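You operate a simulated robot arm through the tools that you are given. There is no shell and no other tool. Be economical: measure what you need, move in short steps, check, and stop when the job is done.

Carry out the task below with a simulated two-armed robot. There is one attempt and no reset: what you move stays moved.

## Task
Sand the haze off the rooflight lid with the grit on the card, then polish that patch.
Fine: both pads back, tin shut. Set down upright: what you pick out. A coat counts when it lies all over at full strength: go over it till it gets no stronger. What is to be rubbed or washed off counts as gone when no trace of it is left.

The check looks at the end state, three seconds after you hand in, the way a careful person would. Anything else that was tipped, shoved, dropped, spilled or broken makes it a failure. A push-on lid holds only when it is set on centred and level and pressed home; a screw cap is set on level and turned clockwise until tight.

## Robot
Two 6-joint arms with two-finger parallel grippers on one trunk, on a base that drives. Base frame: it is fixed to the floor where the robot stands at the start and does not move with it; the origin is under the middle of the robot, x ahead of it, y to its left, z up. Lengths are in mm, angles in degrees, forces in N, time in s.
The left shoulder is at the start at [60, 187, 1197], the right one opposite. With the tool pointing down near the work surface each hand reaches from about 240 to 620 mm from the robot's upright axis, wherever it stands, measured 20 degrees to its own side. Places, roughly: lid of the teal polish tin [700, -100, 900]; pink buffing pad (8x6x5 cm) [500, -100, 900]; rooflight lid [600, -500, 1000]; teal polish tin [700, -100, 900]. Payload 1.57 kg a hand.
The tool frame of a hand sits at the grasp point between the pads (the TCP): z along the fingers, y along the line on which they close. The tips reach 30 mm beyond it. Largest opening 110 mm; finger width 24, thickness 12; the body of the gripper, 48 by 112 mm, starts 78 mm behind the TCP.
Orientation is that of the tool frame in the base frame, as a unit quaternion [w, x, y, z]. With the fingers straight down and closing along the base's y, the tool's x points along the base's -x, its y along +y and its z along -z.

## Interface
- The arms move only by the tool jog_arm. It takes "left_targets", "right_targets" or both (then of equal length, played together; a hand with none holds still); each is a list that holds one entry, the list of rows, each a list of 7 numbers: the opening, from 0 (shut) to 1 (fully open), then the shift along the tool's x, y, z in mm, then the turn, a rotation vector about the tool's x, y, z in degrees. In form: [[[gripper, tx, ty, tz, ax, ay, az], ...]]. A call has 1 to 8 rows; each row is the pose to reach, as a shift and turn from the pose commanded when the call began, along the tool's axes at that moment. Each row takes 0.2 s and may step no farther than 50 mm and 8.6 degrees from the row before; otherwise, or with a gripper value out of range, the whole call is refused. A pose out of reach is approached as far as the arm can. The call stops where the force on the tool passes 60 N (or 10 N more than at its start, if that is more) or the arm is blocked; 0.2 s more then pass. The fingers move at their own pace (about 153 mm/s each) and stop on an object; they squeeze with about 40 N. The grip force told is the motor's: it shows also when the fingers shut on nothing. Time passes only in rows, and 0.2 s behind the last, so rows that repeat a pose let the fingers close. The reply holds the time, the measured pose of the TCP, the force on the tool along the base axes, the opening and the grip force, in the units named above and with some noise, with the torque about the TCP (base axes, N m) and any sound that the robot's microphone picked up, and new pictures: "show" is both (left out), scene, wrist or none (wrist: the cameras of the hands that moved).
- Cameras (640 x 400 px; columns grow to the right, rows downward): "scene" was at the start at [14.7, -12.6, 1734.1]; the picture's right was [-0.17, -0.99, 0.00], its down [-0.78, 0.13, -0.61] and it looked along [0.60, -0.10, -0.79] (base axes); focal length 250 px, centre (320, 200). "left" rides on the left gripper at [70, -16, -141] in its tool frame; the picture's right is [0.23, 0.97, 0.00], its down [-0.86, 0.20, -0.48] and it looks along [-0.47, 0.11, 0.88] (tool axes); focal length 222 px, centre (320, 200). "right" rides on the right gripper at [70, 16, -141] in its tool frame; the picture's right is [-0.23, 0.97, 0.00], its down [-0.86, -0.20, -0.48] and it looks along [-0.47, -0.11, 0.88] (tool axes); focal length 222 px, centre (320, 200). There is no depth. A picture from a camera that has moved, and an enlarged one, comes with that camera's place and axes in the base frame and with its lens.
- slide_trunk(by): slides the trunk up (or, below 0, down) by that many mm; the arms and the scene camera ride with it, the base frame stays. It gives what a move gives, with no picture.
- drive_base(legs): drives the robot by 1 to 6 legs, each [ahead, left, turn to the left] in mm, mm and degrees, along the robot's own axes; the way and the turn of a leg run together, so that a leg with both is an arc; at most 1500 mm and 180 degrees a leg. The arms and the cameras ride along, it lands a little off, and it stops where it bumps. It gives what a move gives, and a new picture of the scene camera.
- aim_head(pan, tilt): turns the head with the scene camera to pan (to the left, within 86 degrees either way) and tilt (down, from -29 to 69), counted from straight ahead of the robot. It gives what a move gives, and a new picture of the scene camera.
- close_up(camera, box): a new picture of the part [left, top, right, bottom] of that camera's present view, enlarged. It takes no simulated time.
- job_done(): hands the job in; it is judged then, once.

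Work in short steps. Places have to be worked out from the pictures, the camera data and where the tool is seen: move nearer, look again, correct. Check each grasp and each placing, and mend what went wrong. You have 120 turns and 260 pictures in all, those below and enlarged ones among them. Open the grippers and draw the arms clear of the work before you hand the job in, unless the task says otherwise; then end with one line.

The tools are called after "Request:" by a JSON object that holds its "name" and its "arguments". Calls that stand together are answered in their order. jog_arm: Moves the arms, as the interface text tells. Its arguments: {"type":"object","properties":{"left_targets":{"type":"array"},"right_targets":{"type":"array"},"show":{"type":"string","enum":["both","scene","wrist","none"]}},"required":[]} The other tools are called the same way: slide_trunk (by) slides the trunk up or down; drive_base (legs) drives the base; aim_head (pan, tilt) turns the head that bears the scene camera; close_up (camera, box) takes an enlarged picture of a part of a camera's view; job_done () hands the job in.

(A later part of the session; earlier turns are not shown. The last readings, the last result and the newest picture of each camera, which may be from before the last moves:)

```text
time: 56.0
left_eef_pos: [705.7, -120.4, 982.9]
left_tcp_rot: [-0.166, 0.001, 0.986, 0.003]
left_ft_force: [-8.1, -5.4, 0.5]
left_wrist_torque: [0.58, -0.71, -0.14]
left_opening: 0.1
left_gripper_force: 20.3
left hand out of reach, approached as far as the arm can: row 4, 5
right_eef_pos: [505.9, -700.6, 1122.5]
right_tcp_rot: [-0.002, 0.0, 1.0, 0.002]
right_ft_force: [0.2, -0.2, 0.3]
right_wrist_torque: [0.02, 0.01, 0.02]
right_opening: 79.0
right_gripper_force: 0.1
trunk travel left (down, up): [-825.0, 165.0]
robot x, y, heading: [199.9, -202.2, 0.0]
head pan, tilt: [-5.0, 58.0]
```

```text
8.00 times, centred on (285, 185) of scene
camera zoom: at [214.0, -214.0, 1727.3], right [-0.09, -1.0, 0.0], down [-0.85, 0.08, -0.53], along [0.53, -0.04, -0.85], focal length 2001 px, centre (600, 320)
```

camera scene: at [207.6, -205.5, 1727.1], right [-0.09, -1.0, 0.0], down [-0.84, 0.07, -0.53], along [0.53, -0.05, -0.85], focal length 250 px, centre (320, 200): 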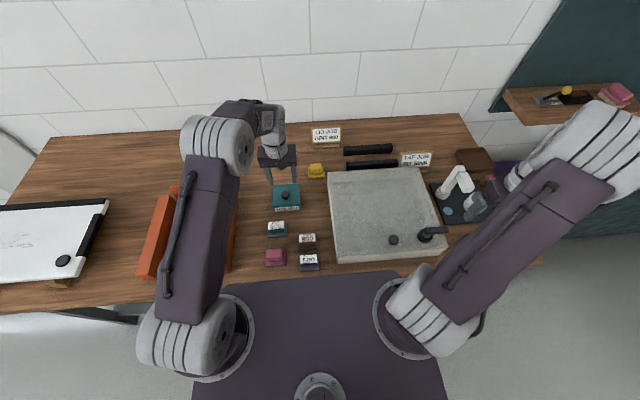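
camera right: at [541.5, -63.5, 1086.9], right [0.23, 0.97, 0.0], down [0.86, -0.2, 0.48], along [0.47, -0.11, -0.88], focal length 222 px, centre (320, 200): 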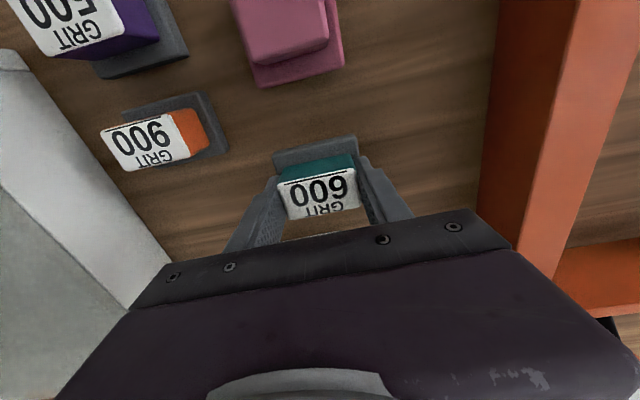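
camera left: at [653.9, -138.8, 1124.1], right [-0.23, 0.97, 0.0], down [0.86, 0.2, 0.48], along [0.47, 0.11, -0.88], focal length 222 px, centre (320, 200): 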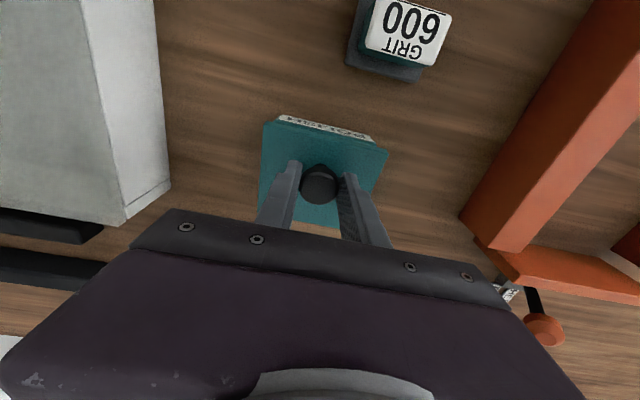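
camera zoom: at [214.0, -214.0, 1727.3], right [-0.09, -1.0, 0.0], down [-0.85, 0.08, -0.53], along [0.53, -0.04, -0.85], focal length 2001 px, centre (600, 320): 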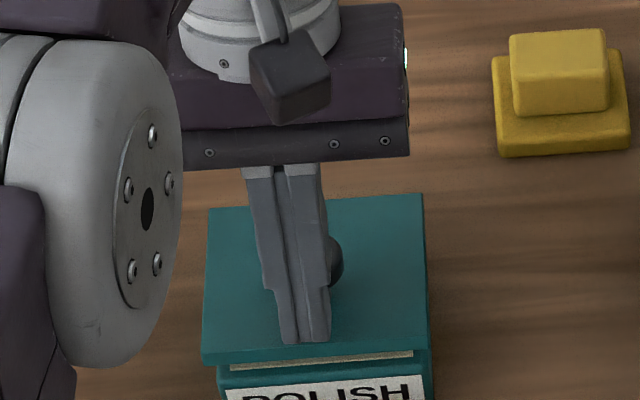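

The pitched pose was out of reach, so the hand fell back and lost the knob; the lid is still resting on the tin. I'll raise the hand, level it, then drive closer.

Request:
{"name": "jog_arm", "arguments": {"left_targets": [[[0, 12, 0, -38, 0, 0, 0], [0.5, 24, 0, -70, 0, -6, 0], [0.5, 30, 0, -100, 0, -12, 0], [0.5, 30, 0, -130, 0, -18, 0]]], "show": "scene"}}

Request:
{"name": "close_up", "arguments": {"camera": "scene", "box": [250, 160, 330, 220]}}

```text
time: 57.0
left_eef_pos: [717.9, -112.4, 1118.3]
left_tcp_rot: [0.002, -0.001, 1.0, 0.0]
left_ft_force: [0.0, -0.1, -0.1]
left_wrist_torque: [0.0, 0.02, -0.02]
left_opening: 54.9
left_gripper_force: 0.0
right_eef_pos: [502.1, -694.1, 1123.7]
right_tcp_rot: [0.0, 0.0, 1.0, -0.001]
right_ft_force: [0.3, 0.6, 0.0]
right_wrist_torque: [-0.02, 0.01, 0.0]
right_opening: 79.2
right_gripper_force: 0.0
trunk travel left (down, up): [-825.0, 165.0]
robot x, y, heading: [196.6, -200.9, -0.3]
head pan, tilt: [-5.0, 58.0]
camera scene: at [208.7, -204.7, 1727.0], right [-0.09, -1.0, 0.0], down [-0.85, 0.07, -0.53], along [0.53, -0.05, -0.85], focal length 250 px, centre (320, 200)
```

scene: 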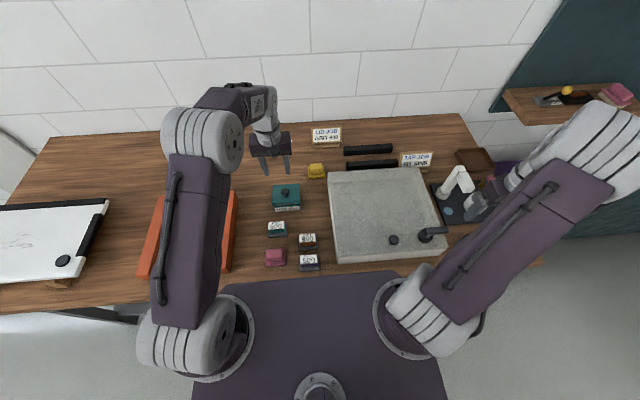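

```text
6.67 times, centred on (290, 190) of scene
camera zoom: at [208.7, -204.7, 1727.0], right [-0.09, -1.0, 0.0], down [-0.85, 0.07, -0.53], along [0.53, -0.05, -0.85], focal length 1668 px, centre (520, 267)
```

zoom: 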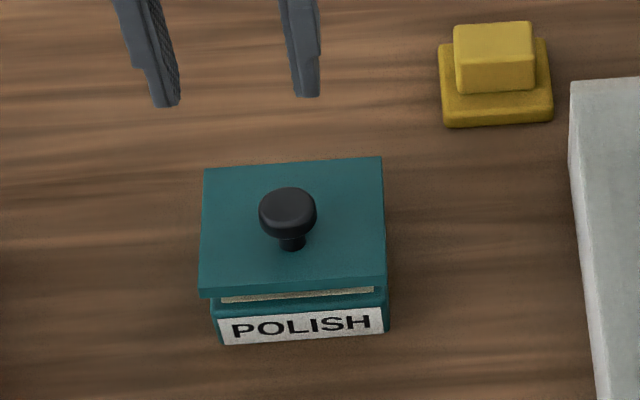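

The lid sits loosely with the front lifted, and the tin is unmoved. I'll bring the right arm in a bit and drive forward 60 mm for reach.

Request:
{"name": "jog_arm", "arguments": {"right_targets": [[[0.72, 20, 40, 0, 0, 0, 0], [0.72, 40, 80, 0, 0, 0, 0], [0.72, 50, 120, 0, 0, 0, 0]]], "show": "none"}}

Request:
{"name": "drive_base", "arguments": {"legs": [[60, 0, 0]]}}

```text
time: 57.8
left_eef_pos: [717.0, -113.2, 1118.4]
left_tcp_rot: [0.001, -0.001, 1.0, -0.001]
left_ft_force: [0.6, 0.7, 0.3]
left_wrist_torque: [-0.03, 0.02, -0.01]
left_opening: 55.2
left_gripper_force: 0.0
right_eef_pos: [451.9, -573.1, 1125.6]
right_tcp_rot: [0.0, 0.0, 1.0, -0.001]
right_ft_force: [-0.1, -0.5, 0.2]
right_wrist_torque: [0.03, 0.0, 0.02]
right_opening: 79.0
right_gripper_force: 0.1
trunk travel left (down, up): [-825.0, 165.0]
robot x, y, heading: [196.9, -204.3, -0.1]
head pan, tilt: [-5.0, 58.0]
```

```text
time: 58.8
left_eef_pos: [769.0, -113.6, 1121.8]
left_tcp_rot: [0.005, -0.001, 1.0, 0.0]
left_ft_force: [0.4, -0.9, 0.3]
left_wrist_torque: [0.01, -0.07, 0.0]
left_opening: 55.2
left_gripper_force: 0.1
right_eef_pos: [504.5, -574.0, 1127.0]
right_tcp_rot: [0.004, 0.001, 1.0, 0.0]
right_ft_force: [-0.9, -0.2, 0.3]
right_wrist_torque: [0.02, -0.03, 0.04]
right_opening: 79.2
right_gripper_force: 0.0
trunk travel left (down, up): [-825.0, 165.0]
robot x, y, heading: [259.2, -196.0, -0.1]
head pan, tilt: [-5.0, 58.0]
camera scene: at [257.6, -206.1, 1727.1], right [-0.09, -1.0, 0.0], down [-0.84, 0.07, -0.53], along [0.53, -0.05, -0.84], focal length 250 px, centre (320, 200)
```

scene: 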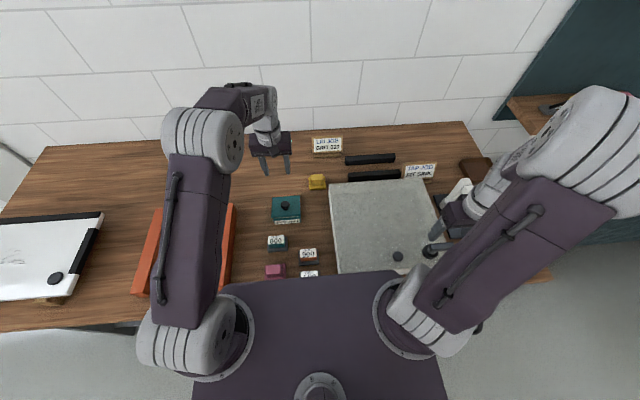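

I'm 60 mm closer. Next I'll bring the left hand above the knob again with a slight pitch, and look.

Request:
{"name": "jog_arm", "arguments": {"left_targets": [[[0.5, 25, -8, 20, 0, 0, 0], [0.5, 42, -9, 50, 0, 4, 0], [0.5, 42, -9, 90, 0, 8, 0]]], "show": "none"}}

Request:
{"name": "close_up", "arguments": {"camera": "left", "box": [220, 80, 420, 220]}}

Request:
{"name": "close_up", "arguments": {"camera": "scene", "box": [250, 160, 330, 220]}}

```text
time: 59.6
left_eef_pos: [738.0, -121.6, 1026.0]
left_tcp_rot: [-0.073, -0.001, 0.997, -0.001]
left_ft_force: [-0.1, 0.1, -0.2]
left_wrist_torque: [0.0, 0.05, 0.03]
left_opening: 55.1
left_gripper_force: 0.0
right_eef_pos: [515.5, -574.2, 1124.5]
right_tcp_rot: [-0.001, 0.001, 1.0, 0.0]
right_ft_force: [0.9, 0.2, -0.6]
right_wrist_torque: [0.06, 0.04, 0.01]
right_opening: 79.4
right_gripper_force: 0.1
trunk travel left (down, up): [-825.0, 165.0]
robot x, y, heading: [256.3, -196.6, -0.1]
head pan, tilt: [-5.0, 58.0]
```

```text
2.86 times, centred on (320, 150) of left
camera zoom: at [687.8, -139.0, 1175.7], right [-0.23, 0.97, 0.03], down [0.91, 0.2, 0.35], along [0.34, 0.11, -0.94], focal length 635 px, centre (320, 343)
```

zoom: 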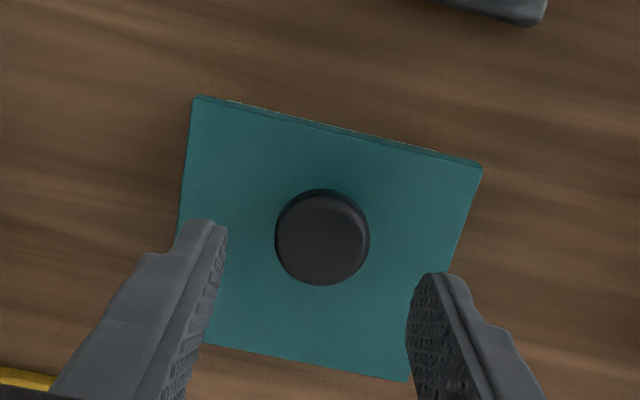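

```text
6.67 times, centred on (290, 190) of scene
camera zoom: at [274.3, -205.6, 1727.1], right [-0.09, -1.0, 0.0], down [-0.85, 0.07, -0.53], along [0.52, -0.05, -0.85], focal length 1668 px, centre (520, 267)
```

zoom: 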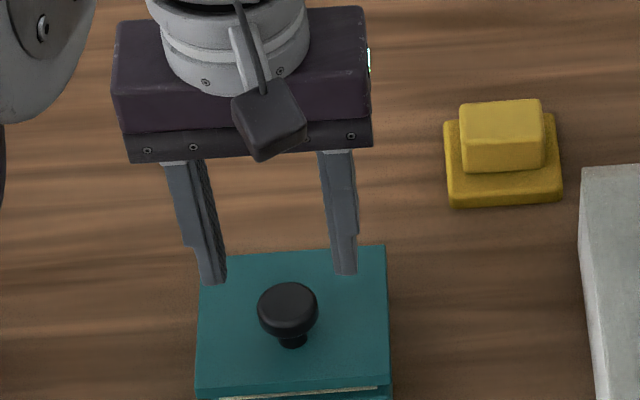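

The knob is at (728, -122). I'll descend along the tool axis 55 mm and close, without moving yet.

Request:
{"name": "jog_arm", "arguments": {"left_targets": [[[0.5, 0, 0, 30, 0, 0, 0], [0.5, 1, 0, 48, 0, 0, 0], [0.5, 1, 0, 55, 0, 0, 0], [0, 1, 0, 55, 0, 0, 0], [0, 1, 0, 55, 0, 0, 0], [0, 1, 0, 55, 0, 0, 0]]], "show": "none"}}

Request:
{"name": "close_up", "arguments": {"camera": "left", "box": [220, 80, 420, 220]}}

Request:
{"name": "close_up", "arguments": {"camera": "scene", "box": [250, 160, 330, 220]}}

```text
time: 61.0
left_eef_pos: [724.9, -121.8, 972.6]
left_tcp_rot: [-0.069, 0.0, 0.998, 0.0]
left_ft_force: [2.4, 3.5, -1.6]
left_wrist_torque: [0.03, -0.01, -0.02]
left_opening: 31.0
left_gripper_force: 39.7
right_eef_pos: [511.9, -572.1, 1125.1]
right_tcp_rot: [-0.001, 0.001, 1.0, -0.001]
right_ft_force: [-0.3, -0.2, 0.0]
right_wrist_torque: [0.0, 0.01, -0.03]
right_opening: 79.2
right_gripper_force: 0.0
trunk travel left (down, up): [-825.0, 165.0]
robot x, y, heading: [258.2, -202.5, 0.1]
head pan, tilt: [-5.0, 58.0]
```

```text
2.86 times, centred on (320, 150) of left
camera zoom: at [675.5, -138.5, 1121.8], right [-0.23, 0.97, 0.03], down [0.91, 0.2, 0.36], along [0.34, 0.11, -0.93], focal length 635 px, centre (320, 343)
```

zoom: 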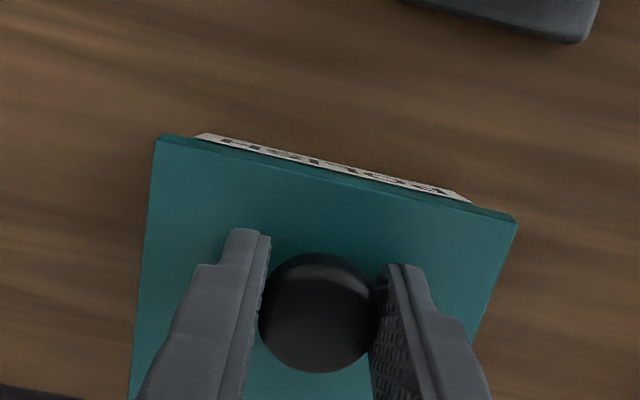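

```text
6.67 times, centred on (290, 190) of scene
camera zoom: at [269.2, -205.1, 1727.0], right [-0.09, -1.0, 0.0], down [-0.85, 0.07, -0.53], along [0.53, -0.05, -0.85], focal length 1668 px, centre (520, 267)
```

zoom: 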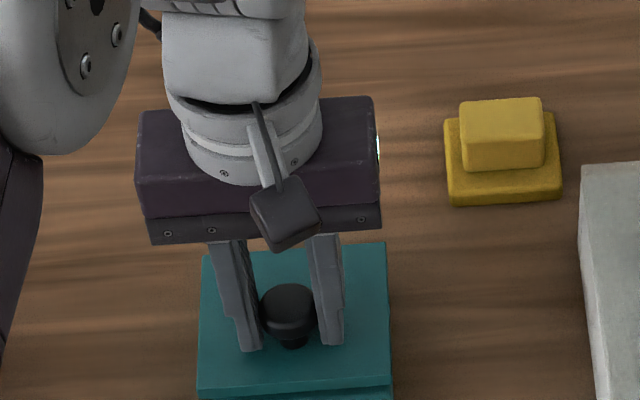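

I have a solid grip at 31 mm. I'll peel the lid along the hinge arc: up and rearward with pitch, in small steps.

Request:
{"name": "jog_arm", "arguments": {"left_targets": [[[0, -2, 0, -2.6, 0, 2.7, 0], [0, -4, 0, -5.2, 0, 5.4, 0], [0, -6, 0, -7.8, 0, 8, 0], [0, -9, 0, -11.5, 0, 11, 0]]], "show": "none"}}

Request:
{"name": "close_up", "arguments": {"camera": "left", "box": [220, 80, 420, 220]}}

Request:
{"name": "close_up", "arguments": {"camera": "scene", "box": [250, 160, 330, 240]}}

```text
time: 62.0
left_eef_pos: [735.2, -122.5, 983.3]
left_tcp_rot: [-0.166, 0.0, 0.986, 0.0]
left_ft_force: [-0.7, 3.6, -3.5]
left_wrist_torque: [0.06, 0.16, -0.1]
left_opening: 31.2
left_gripper_force: 39.7
right_eef_pos: [510.5, -573.2, 1125.0]
right_tcp_rot: [0.0, 0.0, 1.0, 0.0]
right_ft_force: [0.0, -0.2, 0.8]
right_wrist_torque: [0.0, 0.0, 0.0]
right_opening: 79.1
right_gripper_force: 0.0
trunk travel left (down, up): [-825.0, 165.0]
robot x, y, heading: [258.7, -203.6, -0.2]
head pan, tilt: [-5.0, 58.0]
```

```text
2.86 times, centred on (320, 150) of left
camera zoom: at [715.3, -138.4, 1139.5], right [-0.22, 0.97, 0.07], down [0.96, 0.2, 0.17], along [0.15, 0.11, -0.98], focal length 635 px, centre (320, 343)
```

zoom: 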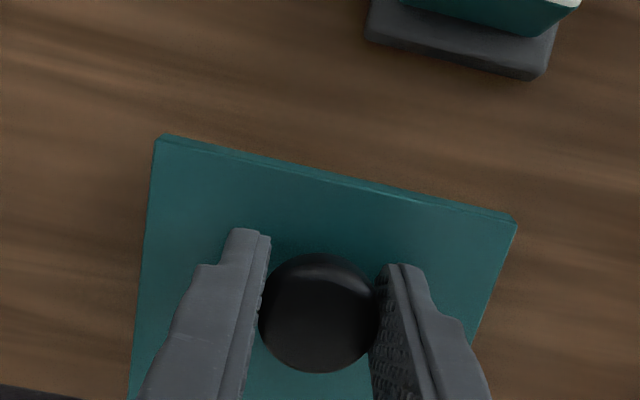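

```text
5.00 times, centred on (290, 200) of scene
camera zoom: at [268.6, -204.8, 1727.0], right [-0.09, -1.0, 0.0], down [-0.85, 0.07, -0.53], along [0.53, -0.05, -0.85], focal length 1251 px, centre (470, 200)
```

zoom: 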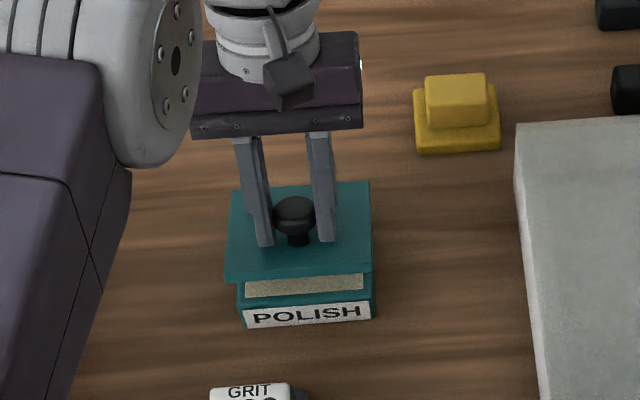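

The peel works with only ~4 N. Next I'll lift straight up.

Request:
{"name": "jog_arm", "arguments": {"left_targets": [[[0, 1.5, 0, -5, 0, 0, 0], [0, 4, 0, -12, 0, 0, 0], [0, 8, 0, -24, 0, 0, 0], [0, 14, 0, -42, 0, 0, 0]]], "show": "wrist"}}

Request:
{"name": "close_up", "arguments": {"camera": "scene", "box": [250, 160, 330, 240]}}

```text
time: 63.0
left_eef_pos: [733.6, -123.2, 1033.3]
left_tcp_rot: [-0.163, 0.0, 0.987, -0.001]
left_ft_force: [-1.3, -0.1, -0.4]
left_wrist_torque: [-0.03, -0.05, 0.02]
left_opening: 0.0
left_gripper_force: 21.2
right_eef_pos: [507.4, -574.5, 1127.3]
right_tcp_rot: [0.002, 0.0, 1.0, 0.0]
right_ft_force: [-0.9, -0.1, 0.3]
right_wrist_torque: [-0.02, -0.05, 0.0]
right_opening: 79.3
right_gripper_force: 0.1
trunk travel left (down, up): [-825.0, 165.0]
robot x, y, heading: [258.3, -198.2, 0.1]
head pan, tilt: [-5.0, 58.0]
camera left: at [711.7, -139.7, 1188.0], right [-0.22, 0.97, 0.07], down [0.96, 0.2, 0.18], along [0.16, 0.11, -0.98], focal length 222 px, centre (320, 200)
```

left: 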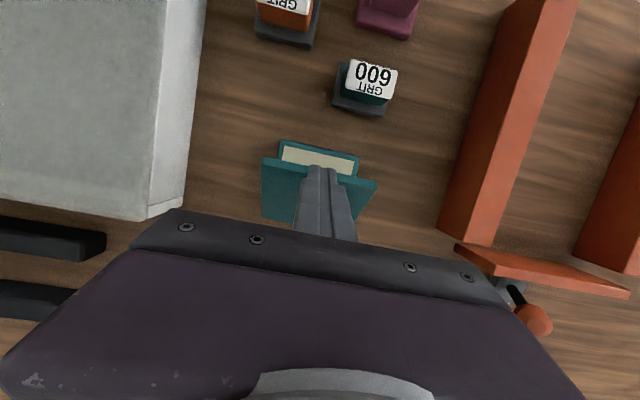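

```text
5.00 times, centred on (290, 200) of scene
camera zoom: at [261.8, -206.4, 1727.8], right [-0.09, -1.0, 0.0], down [-0.84, 0.07, -0.53], along [0.53, -0.05, -0.85], focal length 1251 px, centre (470, 200)
```

zoom: 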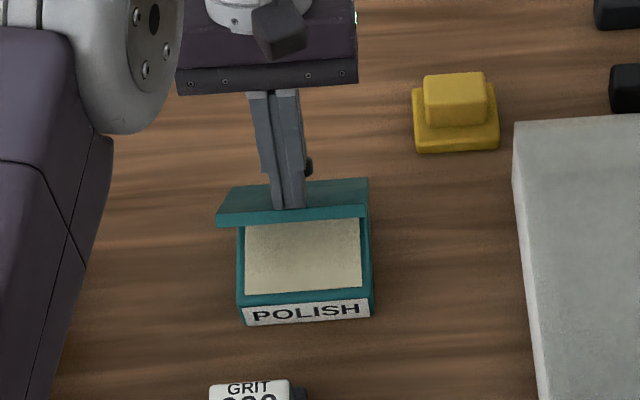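

The tin is open about 40° and the lid swings as if hinged at its rear edge. I'll look closely before the next move.

Request:
{"name": "close_up", "arguments": {"camera": "scene", "box": [280, 180, 330, 230]}}

Request:
{"name": "close_up", "arguments": {"camera": "left", "box": [240, 120, 400, 240]}}

```text
8.00 times, centred on (305, 205) of scene
camera zoom: at [261.8, -206.4, 1727.8], right [-0.09, -1.0, 0.0], down [-0.84, 0.07, -0.53], along [0.53, -0.05, -0.85], focal length 2001 px, centre (440, 160)
```

zoom: 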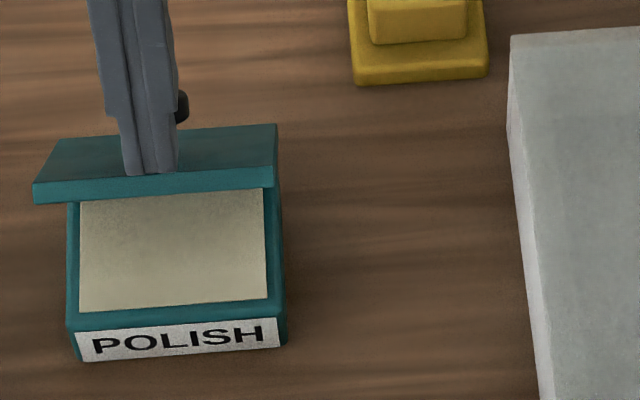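

```text
3.33 times, centred on (320, 180) of left
camera zoom: at [711.7, -139.7, 1188.0], right [-0.22, 0.97, 0.07], down [0.96, 0.2, 0.18], along [0.16, 0.11, -0.98], focal length 740 px, centre (320, 267)
```

zoom: 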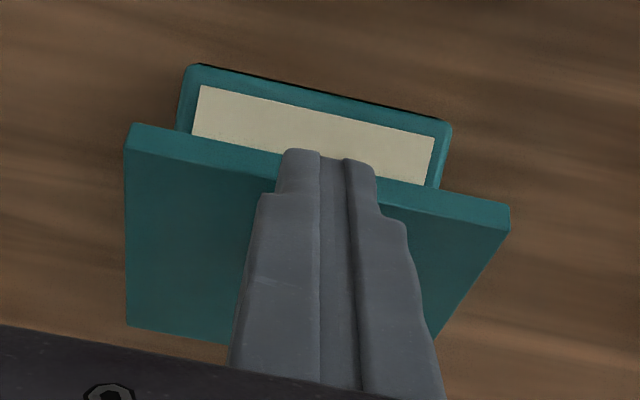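

The tin's lid is hinged at the rear and has friction. I'll bring the closed fingers in front of its raised front edge, then push it back open.

Request:
{"name": "jog_arm", "arguments": {"left_targets": [[[0, 13, 0, -38, 0, 0, 0], [0, 40, 0, -60, 0, -6, 0], [0, 75, 0, -50, 0, -12, 0], [0, 100, 0, -29, 0, -19, 0]]], "show": "none"}}

Request:
{"name": "close_up", "arguments": {"camera": "scene", "box": [250, 160, 330, 240]}}

Request:
{"name": "close_up", "arguments": {"camera": "left", "box": [220, 80, 420, 240]}}

```text
time: 64.0
left_eef_pos: [653.4, -123.7, 1088.8]
left_tcp_rot: [0.002, -0.001, 1.0, 0.0]
left_ft_force: [-0.6, 0.6, 0.8]
left_wrist_torque: [0.0, -0.02, 0.04]
left_opening: 0.0
left_gripper_force: 21.4
right_eef_pos: [511.9, -573.7, 1124.8]
right_tcp_rot: [0.0, 0.0, 1.0, 0.0]
right_ft_force: [-0.2, 0.0, 0.0]
right_wrist_torque: [0.0, 0.01, -0.02]
right_opening: 79.3
right_gripper_force: 0.1
trunk travel left (down, up): [-825.0, 165.0]
robot x, y, heading: [261.8, -204.1, -0.2]
head pan, tilt: [-5.0, 58.0]
```

```text
5.00 times, centred on (290, 200) of scene
camera zoom: at [268.4, -206.0, 1727.0], right [-0.09, -1.0, 0.0], down [-0.84, 0.07, -0.53], along [0.53, -0.05, -0.85], focal length 1251 px, centre (470, 200)
```

zoom: 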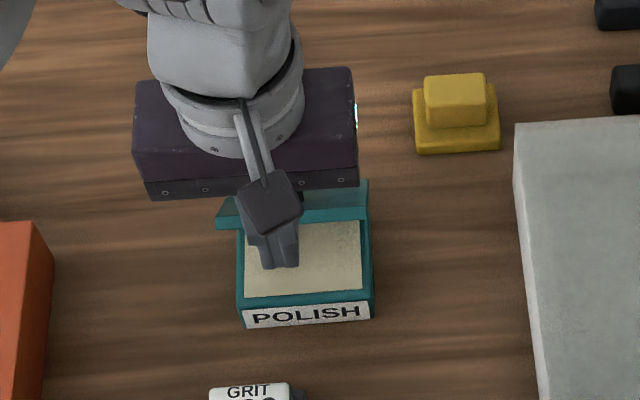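

```text
2.50 times, centred on (320, 160) of left
camera zoom: at [582.4, -139.9, 1228.0], right [-0.23, 0.97, 0.0], down [0.85, 0.2, 0.48], along [0.47, 0.11, -0.88], focal length 555 px, centre (320, 300)
```

zoom: 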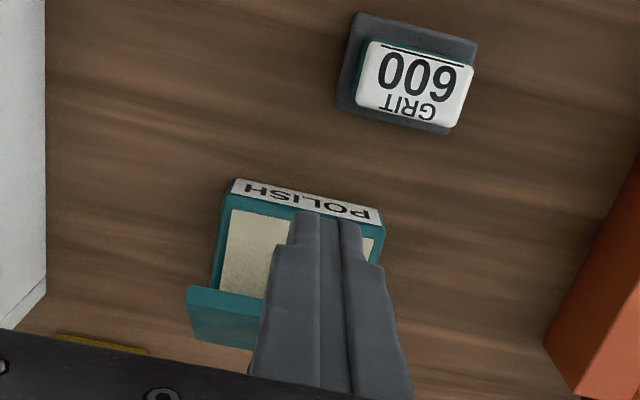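

The lid holds itself open at about 50°, with its front edge near x 715, z 990. I'll descend in front of it and push rearward.

Request:
{"name": "jog_arm", "arguments": {"left_targets": [[[0, 0, 0, 45, 0, 0, 0], [0, 0, 0, 90, 0, 0, 0], [0, 0, 0, 103, 0, 0, 0], [0, -25, 0, 103, 0, 0, 0], [0, -45, 0, 103, 0, 0, 0], [0, -65, 0, 103, 0, 0, 0], [0, -80, 0, 103, 0, 0, 0]]], "show": "none"}}

Request:
{"name": "close_up", "arguments": {"camera": "scene", "box": [250, 150, 330, 240]}}

Request:
{"name": "close_up", "arguments": {"camera": "left", "box": [220, 80, 420, 240]}}

```text
time: 65.6
left_eef_pos: [713.9, -122.9, 991.5]
left_tcp_rot: [-0.005, 0.0, 1.0, 0.003]
left_ft_force: [-41.1, 1.6, 50.3]
left_wrist_torque: [-0.05, -0.87, -0.09]
left_opening: 0.0
left_gripper_force: 21.1
right_eef_pos: [501.1, -574.9, 1127.3]
right_tcp_rot: [0.005, -0.001, 1.0, 0.001]
right_ft_force: [0.8, 0.1, -0.1]
right_wrist_torque: [0.01, 0.03, 0.02]
right_opening: 79.2
right_gripper_force: 0.2
trunk travel left (down, up): [-825.0, 165.0]
robot x, y, heading: [253.7, -199.8, 0.1]
head pan, tilt: [-5.0, 58.0]
stopped in row 7 (left hand): the force on the tool passed its limit at 69 N (the readings are from after the stop); the commanded pose is now the measured one
```

```text
4.44 times, centred on (290, 195) of scene
camera zoom: at [251.1, -207.6, 1728.0], right [-0.09, -1.0, 0.0], down [-0.84, 0.07, -0.54], along [0.54, -0.04, -0.84], focal length 1112 px, centre (453, 222)
```

zoom: 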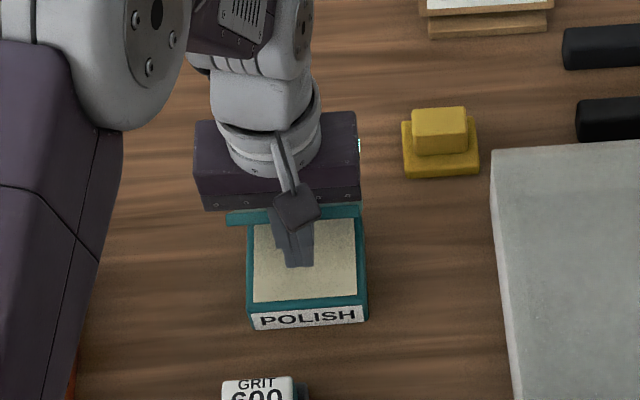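

```text
2.50 times, centred on (320, 160) of left
camera zoom: at [645.1, -140.7, 1133.9], right [-0.23, 0.97, 0.01], down [0.86, 0.2, 0.47], along [0.46, 0.11, -0.88], focal length 555 px, centre (320, 300)
```

zoom: 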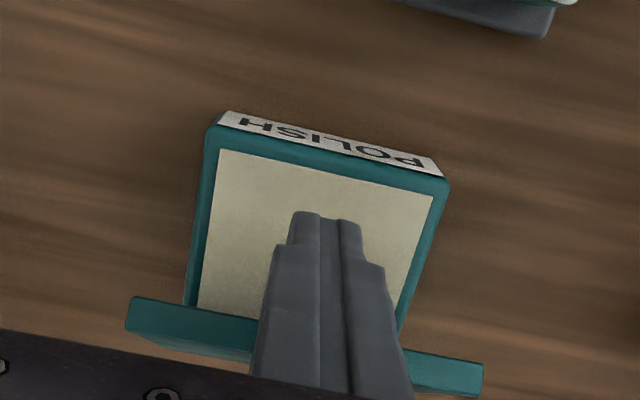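

The edge probably jammed against a ledge on the fingers (69 N). I'll back off, raise so that only the fingertips push just under the lid's edge, then push along its arc.

Request:
{"name": "jog_arm", "arguments": {"left_targets": [[[0, 12, 0, 0, 0, 0, 0], [0, 18, 0, 0, 0, 0, 0], [0, 18, 0, -26, 0, 0, 0], [0, 0, 0, -28, 0, 0, 0], [0, -12, 0, -32, 0, 0, 0], [0, -24, 0, -36, 0, 0, 0]]], "show": "none"}}

Request:
{"name": "close_up", "arguments": {"camera": "scene", "box": [250, 150, 330, 240]}}

Request:
{"name": "close_up", "arguments": {"camera": "left", "box": [220, 80, 420, 240]}}

```text
time: 67.0
left_eef_pos: [753.4, -122.3, 1021.2]
left_tcp_rot: [-0.003, -0.001, 1.0, 0.0]
left_ft_force: [0.3, 0.3, 0.0]
left_wrist_torque: [-0.01, 0.02, 0.0]
left_opening: 0.0
left_gripper_force: 21.0
right_eef_pos: [510.5, -573.8, 1125.8]
right_tcp_rot: [0.0, 0.0, 1.0, 0.0]
right_ft_force: [-0.5, 0.1, 0.4]
right_wrist_torque: [0.0, -0.01, 0.0]
right_opening: 79.1
right_gripper_force: 0.0
trunk travel left (down, up): [-825.0, 165.0]
robot x, y, heading: [255.8, -199.3, -0.0]
head pan, tilt: [-5.0, 58.0]
```

```text
4.44 times, centred on (290, 195) of scene
camera zoom: at [268.0, -205.9, 1727.0], right [-0.09, -1.0, 0.0], down [-0.85, 0.07, -0.53], along [0.53, -0.05, -0.85], focal length 1112 px, centre (453, 222)
```

zoom: 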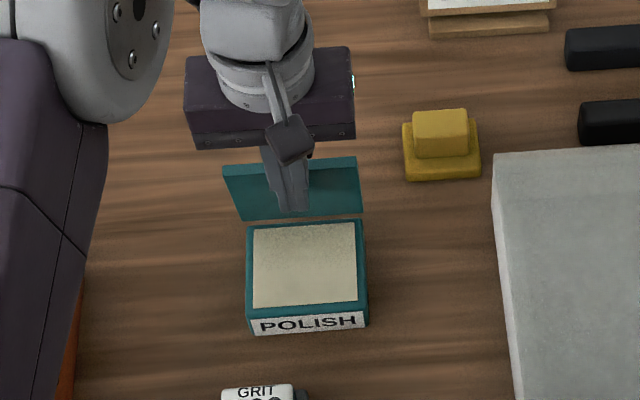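

```text
2.50 times, centred on (320, 160) of left
camera zoom: at [683.4, -139.6, 1163.4], right [-0.23, 0.97, 0.0], down [0.86, 0.2, 0.47], along [0.46, 0.11, -0.88], focal length 555 px, centre (320, 300)
```

zoom: 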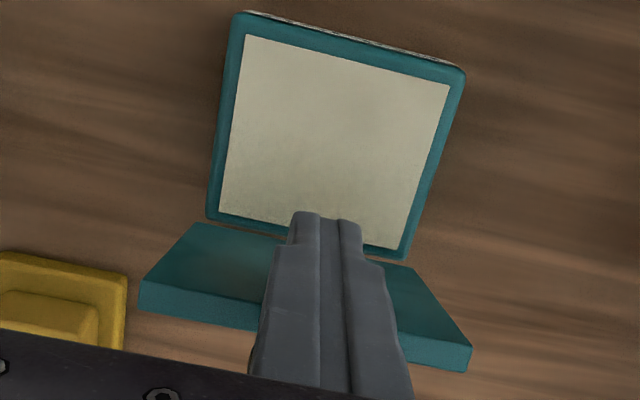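

The lid now stands upright and open behind the tin by itself. I'll withdraw the left hand forward, up and to the left, out of the way.

Request:
{"name": "jog_arm", "arguments": {"left_targets": [[[0, 25, 0, 0, 0, 0, 0], [0, 35, 0, -40, 0, 0, 0], [0, 45, 10, -85, 0, 0, 0], [0, 65, 50, -100, 0, 0, 0], [0, 95, 88, -100, 0, 0, 0], [0.5, 125, 126, -100, 0, 0, 0], [0.5, 155, 164, -100, 0, 0, 0], [0.5, 185, 200, -100, 0, 0, 0]]], "show": "none"}}

Request:
{"name": "jog_arm", "arguments": {"left_targets": [[[0.5, 15, 45, 0, 0, 0, 0], [0.5, 30, 90, 0, 0, 0, 0], [0.5, 45, 120, 0, 0, 0, 0]]], "right_targets": [[[0.72, 0, 40, 0, 0, 0, 0], [0.72, 0, 80, 0, 0, 0, 0], [0.72, 0, 120, 0, 0, 0, 0]]], "show": "scene"}}

Request:
{"name": "close_up", "arguments": {"camera": "scene", "box": [250, 150, 330, 290]}}

```text
time: 68.8
left_eef_pos: [562.3, 77.1, 1124.6]
left_tcp_rot: [-0.004, 0.0, 1.0, 0.0]
left_ft_force: [0.0, -0.5, 0.3]
left_wrist_torque: [0.0, 0.01, -0.02]
left_opening: 55.0
left_gripper_force: 0.1
right_eef_pos: [509.0, -573.2, 1126.6]
right_tcp_rot: [-0.001, 0.0, 1.0, -0.001]
right_ft_force: [0.2, 0.1, 0.0]
right_wrist_torque: [0.04, 0.02, -0.03]
right_opening: 79.3
right_gripper_force: 0.1
trunk travel left (down, up): [-825.0, 165.0]
robot x, y, heading: [256.5, -198.7, 0.0]
head pan, tilt: [-5.0, 58.0]
```

```text
time: 69.6
left_eef_pos: [520.0, 198.5, 1123.2]
left_tcp_rot: [-0.003, 0.0, 1.0, 0.0]
left_ft_force: [-0.3, 0.0, -0.3]
left_wrist_torque: [-0.02, 0.0, 0.03]
left_opening: 55.1
left_gripper_force: 0.0
right_eef_pos: [513.3, -454.0, 1124.4]
right_tcp_rot: [-0.001, 0.0, 1.0, 0.0]
right_ft_force: [0.0, 0.8, 0.3]
right_wrist_torque: [0.0, 0.0, 0.03]
right_opening: 79.2
right_gripper_force: 0.2
right hand out of reach, approached as far as the arm can: row 3
trunk travel left (down, up): [-825.0, 165.0]
robot x, y, heading: [255.2, -196.4, -0.3]
head pan, tilt: [-5.0, 58.0]
camera scene: at [267.2, -205.0, 1727.1], right [-0.09, -1.0, 0.0], down [-0.84, 0.07, -0.53], along [0.53, -0.05, -0.85], focal length 250 px, centre (320, 200)
```

scene: 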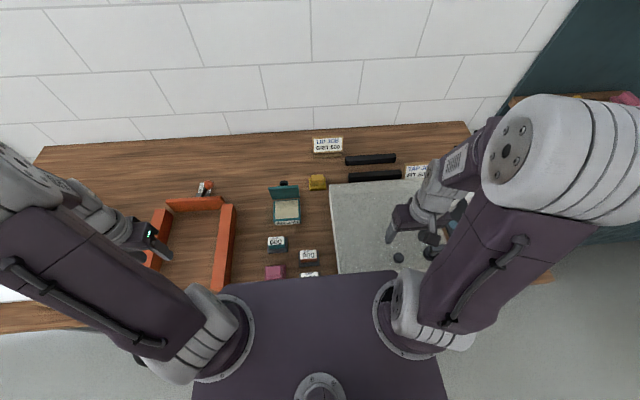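

```text
2.86 times, centred on (290, 220) of scene
camera zoom: at [267.2, -205.0, 1727.1], right [-0.09, -1.0, 0.0], down [-0.84, 0.07, -0.53], along [0.53, -0.05, -0.85], focal length 715 px, centre (406, 143)
```

zoom: 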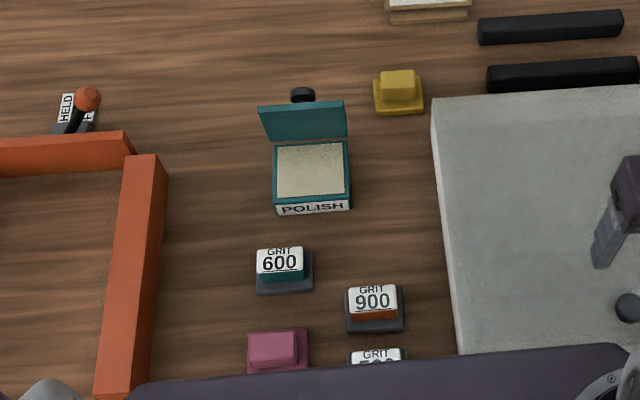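

The tin is open with its polish showing. I'm too close for the pink pad, so I'll drive back 60 mm, then move the right hand toward it.

Request:
{"name": "drive_base", "arguments": {"legs": [[-60, 0, 0]]}}

Request:
{"name": "jog_arm", "arguments": {"right_targets": [[[0.72, -30, 30, 0, 0, 0, 0], [0.72, -60, 65, 0, 0, 0, 0], [0.72, -80, 110, 0, 0, 0, 0], [0.72, -80, 158, 0, 0, 0, 0], [0.72, -80, 206, 0, 0, 0, 0], [0.72, -80, 254, 0, 0, 0, 0], [0.72, -75, 302, 0, 0, 0, 0], [0.72, -62, 348, 0, 0, 0, 0]]], "show": "wrist"}}

```text
time: 70.6
left_eef_pos: [465.6, 197.4, 1120.9]
left_tcp_rot: [-0.007, -0.001, 1.0, 0.001]
left_ft_force: [0.9, 0.0, -0.3]
left_wrist_torque: [-0.01, 0.05, 0.01]
left_opening: 54.8
left_gripper_force: 0.0
right_eef_pos: [461.7, -454.9, 1122.3]
right_tcp_rot: [-0.005, -0.001, 1.0, 0.0]
right_ft_force: [0.9, 0.3, 0.2]
right_wrist_torque: [0.01, 0.1, 0.02]
right_opening: 79.1
right_gripper_force: 0.1
trunk travel left (down, up): [-825.0, 165.0]
robot x, y, heading: [197.8, -199.4, -0.0]
head pan, tilt: [-5.0, 58.0]
camera scene: at [218.0, -206.0, 1727.0], right [-0.09, -1.0, 0.0], down [-0.85, 0.07, -0.53], along [0.52, -0.05, -0.85], focal length 250 px, centre (320, 200)
```

scene: 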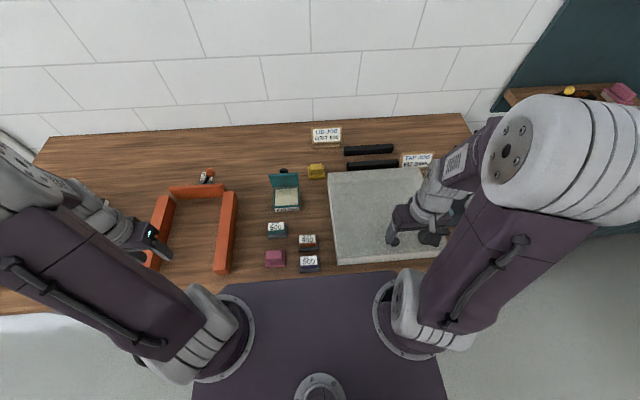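

```text
time: 72.4
left_eef_pos: [459.3, 198.2, 1122.2]
left_tcp_rot: [-0.003, -0.001, 1.0, 0.0]
left_ft_force: [0.1, 0.4, 0.4]
left_wrist_torque: [-0.03, -0.03, -0.01]
left_opening: 55.2
left_gripper_force: 0.1
right_eef_pos: [516.4, -103.5, 1125.0]
right_tcp_rot: [-0.002, 0.0, 1.0, 0.0]
right_ft_force: [-0.4, 0.0, 0.2]
right_wrist_torque: [-0.02, -0.02, 0.01]
right_opening: 79.3
right_gripper_force: 0.1
trunk travel left (down, up): [-825.0, 165.0]
robot x, y, heading: [196.5, -198.9, 0.1]
head pan, tilt: [-5.0, 58.0]
camera right: at [446.1, -88.8, 1265.6], right [0.23, 0.97, 0.0], down [0.86, -0.2, 0.48], along [0.46, -0.11, -0.88], focal length 222 px, centre (320, 200)
```

right: 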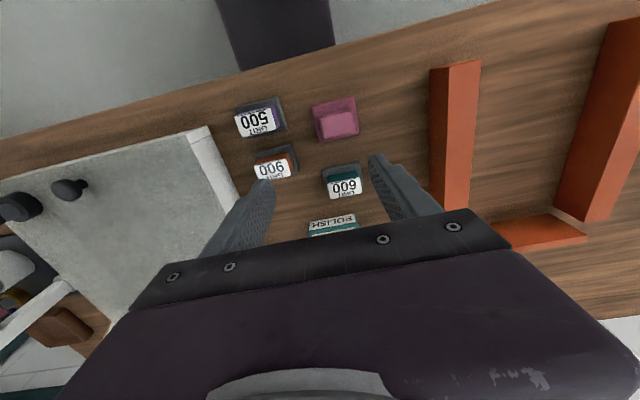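

The pink handle is at (507, -79). I'll centre and descend to z≈950.

Request:
{"name": "jog_arm", "arguments": {"right_targets": [[[0.75, 8, 24, 20, 0, 0, 0], [0.75, 8, 24, 65, 0, 0, 0], [0.75, 8, 24, 110, 0, 0, 0], [0.75, 8, 24, 150, 0, 0, 0], [0.75, 8, 24, 175, 0, 0, 0]]], "show": "none"}}

Request:
{"name": "close_up", "arguments": {"camera": "right", "box": [210, 100, 430, 250]}}

```text
time: 73.6
left_eef_pos: [458.7, 196.9, 1122.7]
left_tcp_rot: [-0.003, -0.002, 1.0, 0.001]
left_ft_force: [-0.6, -0.3, -0.4]
left_wrist_torque: [-0.01, 0.01, -0.01]
left_opening: 54.8
left_gripper_force: 0.1
right_eef_pos: [508.8, -82.2, 951.1]
right_tcp_rot: [-0.001, -0.001, 1.0, 0.0]
right_ft_force: [-0.3, -0.5, 0.9]
right_wrist_torque: [0.0, 0.02, 0.01]
right_opening: 82.5
right_gripper_force: 0.0
trunk travel left (down, up): [-825.0, 165.0]
robot x, y, heading: [195.7, -199.1, 0.2]
head pan, tilt: [-5.0, 58.0]
```

```text
2.67 times, centred on (320, 175) of right
camera zoom: at [438.2, -66.3, 1092.0], right [0.23, 0.97, 0.0], down [0.86, -0.2, 0.48], along [0.46, -0.11, -0.88], focal length 592 px, centre (320, 267)
```

zoom: 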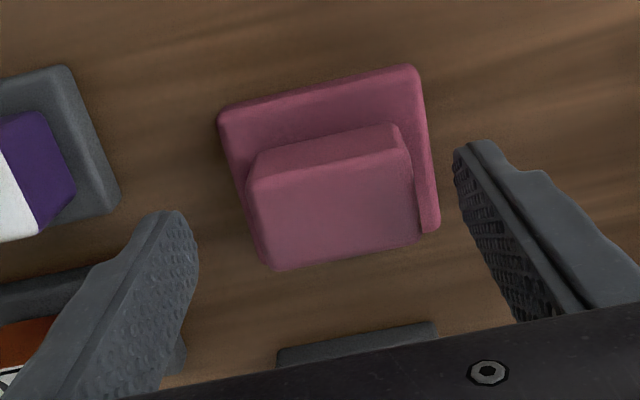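

A small correction (+2, +4), then down to TCP z 928 and close, same as for the 600 pad.

Request:
{"name": "jog_arm", "arguments": {"right_targets": [[[0.75, -2, 4, 10, 0, 0, 0], [0.75, -2, 4, 22, 0, 0, 0], [0.2, -2, 4, 22, 0, 0, 0], [0.2, -2, 4, 22, 0, 0, 0], [0.2, -2, 4, 22, 0, 0, 0]]], "show": "none"}}

Request:
{"name": "close_up", "arguments": {"camera": "right", "box": [210, 100, 430, 250]}}

```text
time: 74.8
left_eef_pos: [459.9, 197.1, 1121.9]
left_tcp_rot: [-0.004, -0.002, 1.0, 0.001]
left_ft_force: [0.6, 0.5, -0.5]
left_wrist_torque: [0.03, 0.03, -0.02]
left_opening: 54.8
left_gripper_force: 0.0
right_eef_pos: [509.1, -78.1, 928.8]
right_tcp_rot: [-0.002, 0.0, 1.0, 0.0]
right_ft_force: [-0.1, -0.4, -0.9]
right_wrist_torque: [-0.03, 0.01, -0.01]
right_opening: 48.9
right_gripper_force: 40.1
trunk travel left (down, up): [-825.0, 165.0]
robot x, y, heading: [199.0, -198.6, 0.1]
head pan, tilt: [-5.0, 58.0]
```

```text
2.67 times, centred on (320, 175) of right
camera zoom: at [439.9, -62.9, 1070.1], right [0.23, 0.97, 0.0], down [0.86, -0.2, 0.48], along [0.46, -0.11, -0.88], focal length 592 px, centre (320, 267)
```

zoom: 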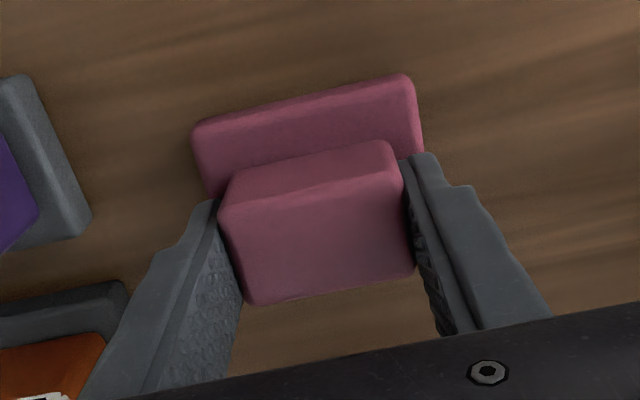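

I have the pink pad at 48.9 mm. Before dipping I want to recheck the tin's position with a zoom while lifting the pad.

Request:
{"name": "jog_arm", "arguments": {"right_targets": [[[0.2, 0, 0, -40, 0, 0, 0], [0.2, 0, 0, -85, 0, 0, 0], [0.2, 0, 0, -125, 0, 0, 0], [0.2, 0, -20, -160, 0, 0, 0]]], "show": "none"}}

Request:
{"name": "close_up", "arguments": {"camera": "scene", "box": [240, 130, 330, 220]}}

Request:
{"name": "close_up", "arguments": {"camera": "right", "box": [200, 80, 440, 240]}}

```text
time: 75.8
left_eef_pos: [459.2, 196.1, 1123.5]
left_tcp_rot: [-0.003, -0.001, 1.0, 0.001]
left_ft_force: [-1.4, 0.4, 0.1]
left_wrist_torque: [0.03, -0.02, 0.01]
left_opening: 55.1
left_gripper_force: 0.0
right_eef_pos: [509.8, -102.3, 1088.7]
right_tcp_rot: [-0.001, -0.001, 1.0, 0.001]
right_ft_force: [-0.8, -0.5, -0.5]
right_wrist_torque: [0.05, -0.01, 0.01]
right_opening: 49.1
right_gripper_force: 40.0
trunk travel left (down, up): [-825.0, 165.0]
robot x, y, heading: [198.0, -199.0, 0.2]
head pan, tilt: [-5.0, 58.0]
```

```text
4.44 times, centred on (285, 175) of scene
camera zoom: at [206.9, -207.8, 1727.0], right [-0.09, -1.0, 0.0], down [-0.84, 0.07, -0.53], along [0.53, -0.04, -0.85], focal length 1112 px, centre (476, 311)
```

zoom: 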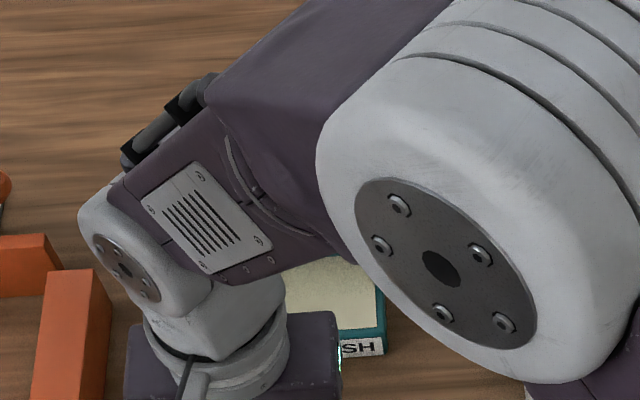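

```text
2.50 times, centred on (320, 160) of right
camera zoom: at [440.1, -86.7, 1229.8], right [0.23, 0.97, 0.0], down [0.86, -0.2, 0.48], along [0.46, -0.11, -0.88], focal length 555 px, centre (320, 300)
```

zoom: 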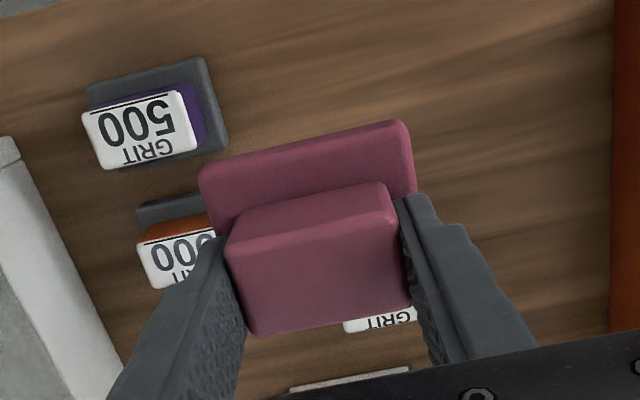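

The tin hasn't moved. Its open face spans roughly x 697–778, y -166…-79, centred at (737, -122). I'll drive forward 60 mm and bring the pad above it.

Request:
{"name": "drive_base", "arguments": {"legs": [[60, 0, 0]]}}

Request:
{"name": "jog_arm", "arguments": {"right_targets": [[[0.2, -40, -5, -20, 0, 0, 0], [0.2, -80, -10, -20, 0, 0, 0], [0.2, -115, -15, -20, 0, 0, 0], [0.2, -115, -15, -20, 0, 0, 0]]], "show": "none"}}

Request:
{"name": "close_up", "arguments": {"camera": "right", "box": [200, 80, 440, 240]}}

```text
time: 76.8
left_eef_pos: [512.2, 197.4, 1124.4]
left_tcp_rot: [-0.001, -0.001, 1.0, 0.001]
left_ft_force: [-0.8, -0.7, -0.6]
left_wrist_torque: [-0.02, -0.01, -0.02]
left_opening: 54.7
left_gripper_force: 0.1
right_eef_pos: [563.7, -101.0, 1090.4]
right_tcp_rot: [0.0, -0.001, 1.0, 0.0]
right_ft_force: [-0.6, 0.5, -1.4]
right_wrist_torque: [0.03, -0.04, -0.02]
right_opening: 48.7
right_gripper_force: 40.3
trunk travel left (down, up): [-825.0, 165.0]
robot x, y, heading: [258.0, -201.0, 0.0]
head pan, tilt: [-5.0, 58.0]
camera scene: at [256.5, -205.5, 1727.1], right [-0.09, -1.0, 0.0], down [-0.84, 0.07, -0.53], along [0.53, -0.05, -0.85], focal length 250 px, centre (320, 200)
```

scene: 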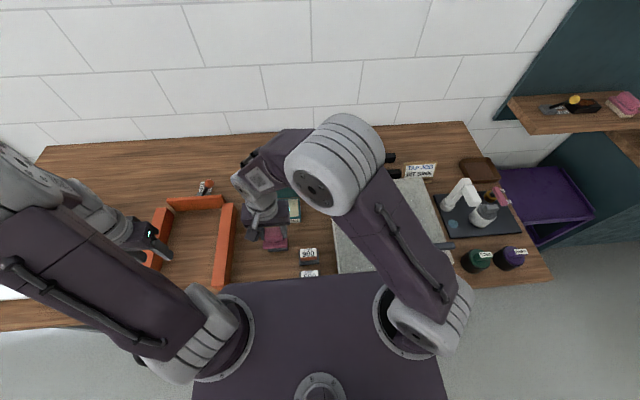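

```text
time: 77.8
left_eef_pos: [518.3, 196.4, 1122.9]
left_tcp_rot: [-0.004, -0.001, 1.0, 0.001]
left_ft_force: [0.2, 0.2, 0.0]
left_wrist_torque: [0.04, -0.05, 0.0]
left_opening: 55.2
left_gripper_force: 0.0
right_eef_pos: [683.8, -115.7, 1105.2]
right_tcp_rot: [-0.002, -0.002, 1.0, 0.0]
right_ft_force: [-0.6, 0.3, -0.1]
right_wrist_torque: [0.02, -0.01, -0.02]
right_opening: 49.0
right_gripper_force: 39.8
trunk travel left (down, up): [-825.0, 165.0]
robot x, y, heading: [254.3, -200.6, 0.0]
head pan, tilt: [-5.0, 58.0]
```

```text
2.50 times, centred on (320, 160) of right
camera zoom: at [614.0, -99.4, 1248.3], right [0.23, 0.97, 0.0], down [0.86, -0.2, 0.48], along [0.46, -0.11, -0.88], focal length 555 px, centre (320, 300)
```

zoom: 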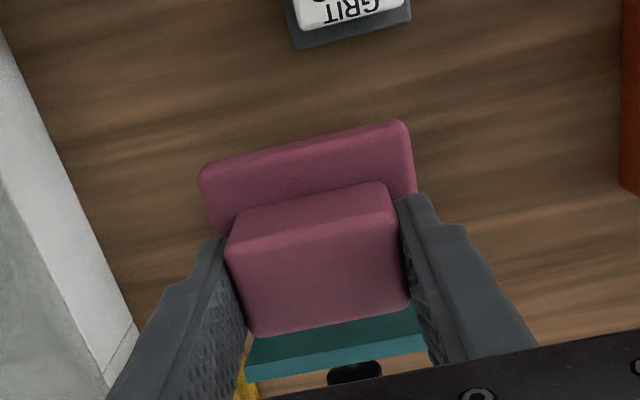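

The lid leans slightly forward (top edge at x≈763), and the pad would brush it coming down. I'll lower the pad in front of it and nudge the lid a bit further back with the pad's rear edge.

Request:
{"name": "jog_arm", "arguments": {"right_targets": [[[0.2, 0, -6, 35, 0, 0, 0], [0.2, 0, -6, 68, 0, 0, 0], [0.2, -25, -6, 68, 0, 0, 0], [0.2, -40, -6, 68, 0, 0, 0], [0.2, -55, -6, 68, 0, 0, 0], [0.2, -70, -6, 68, 0, 0, 0], [0.2, -82, -6, 68, 0, 0, 0]]], "show": "none"}}

Request:
{"name": "close_up", "arguments": {"camera": "right", "box": [200, 80, 440, 240]}}

Request:
{"name": "close_up", "arguments": {"camera": "scene", "box": [240, 130, 360, 230]}}

```text
time: 79.4
left_eef_pos: [519.2, 198.4, 1121.5]
left_tcp_rot: [-0.005, -0.001, 1.0, 0.001]
left_ft_force: [-0.1, 0.3, 0.5]
left_wrist_torque: [0.02, 0.02, 0.02]
left_opening: 54.9
left_gripper_force: 0.1
right_eef_pos: [767.0, -120.6, 1039.2]
right_tcp_rot: [-0.003, -0.002, 1.0, 0.0]
right_ft_force: [-0.5, -0.3, -0.6]
right_wrist_torque: [-0.01, 0.0, 0.0]
right_opening: 48.6
right_gripper_force: 39.7
trunk travel left (down, up): [-825.0, 165.0]
robot x, y, heading: [254.4, -201.0, 0.2]
head pan, tilt: [-5.0, 58.0]
```

```text
2.50 times, centred on (320, 160) of right
camera zoom: at [696.3, -105.4, 1180.6], right [0.23, 0.97, 0.0], down [0.86, -0.2, 0.47], along [0.46, -0.11, -0.88], focal length 555 px, centre (320, 300)
```

zoom: 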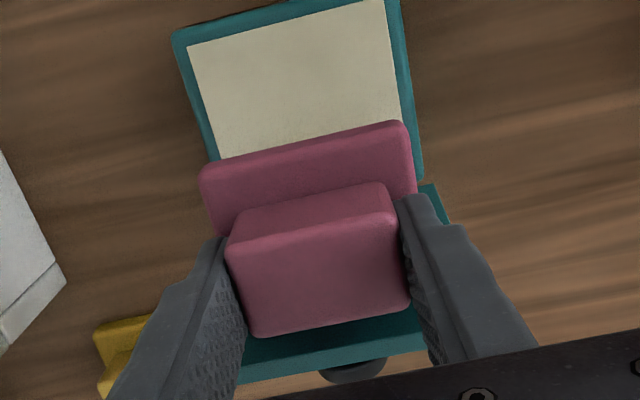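

```text
4.00 times, centred on (300, 180) of scene
camera zoom: at [267.4, -205.8, 1727.1], right [-0.09, -1.0, 0.0], down [-0.85, 0.07, -0.53], along [0.53, -0.05, -0.85], focal length 1001 px, centre (400, 280)
```

zoom: 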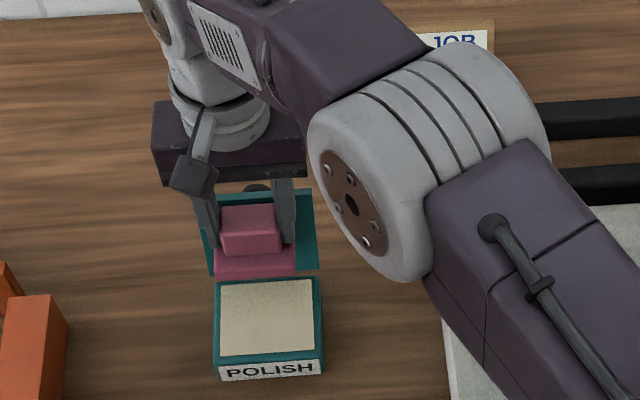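

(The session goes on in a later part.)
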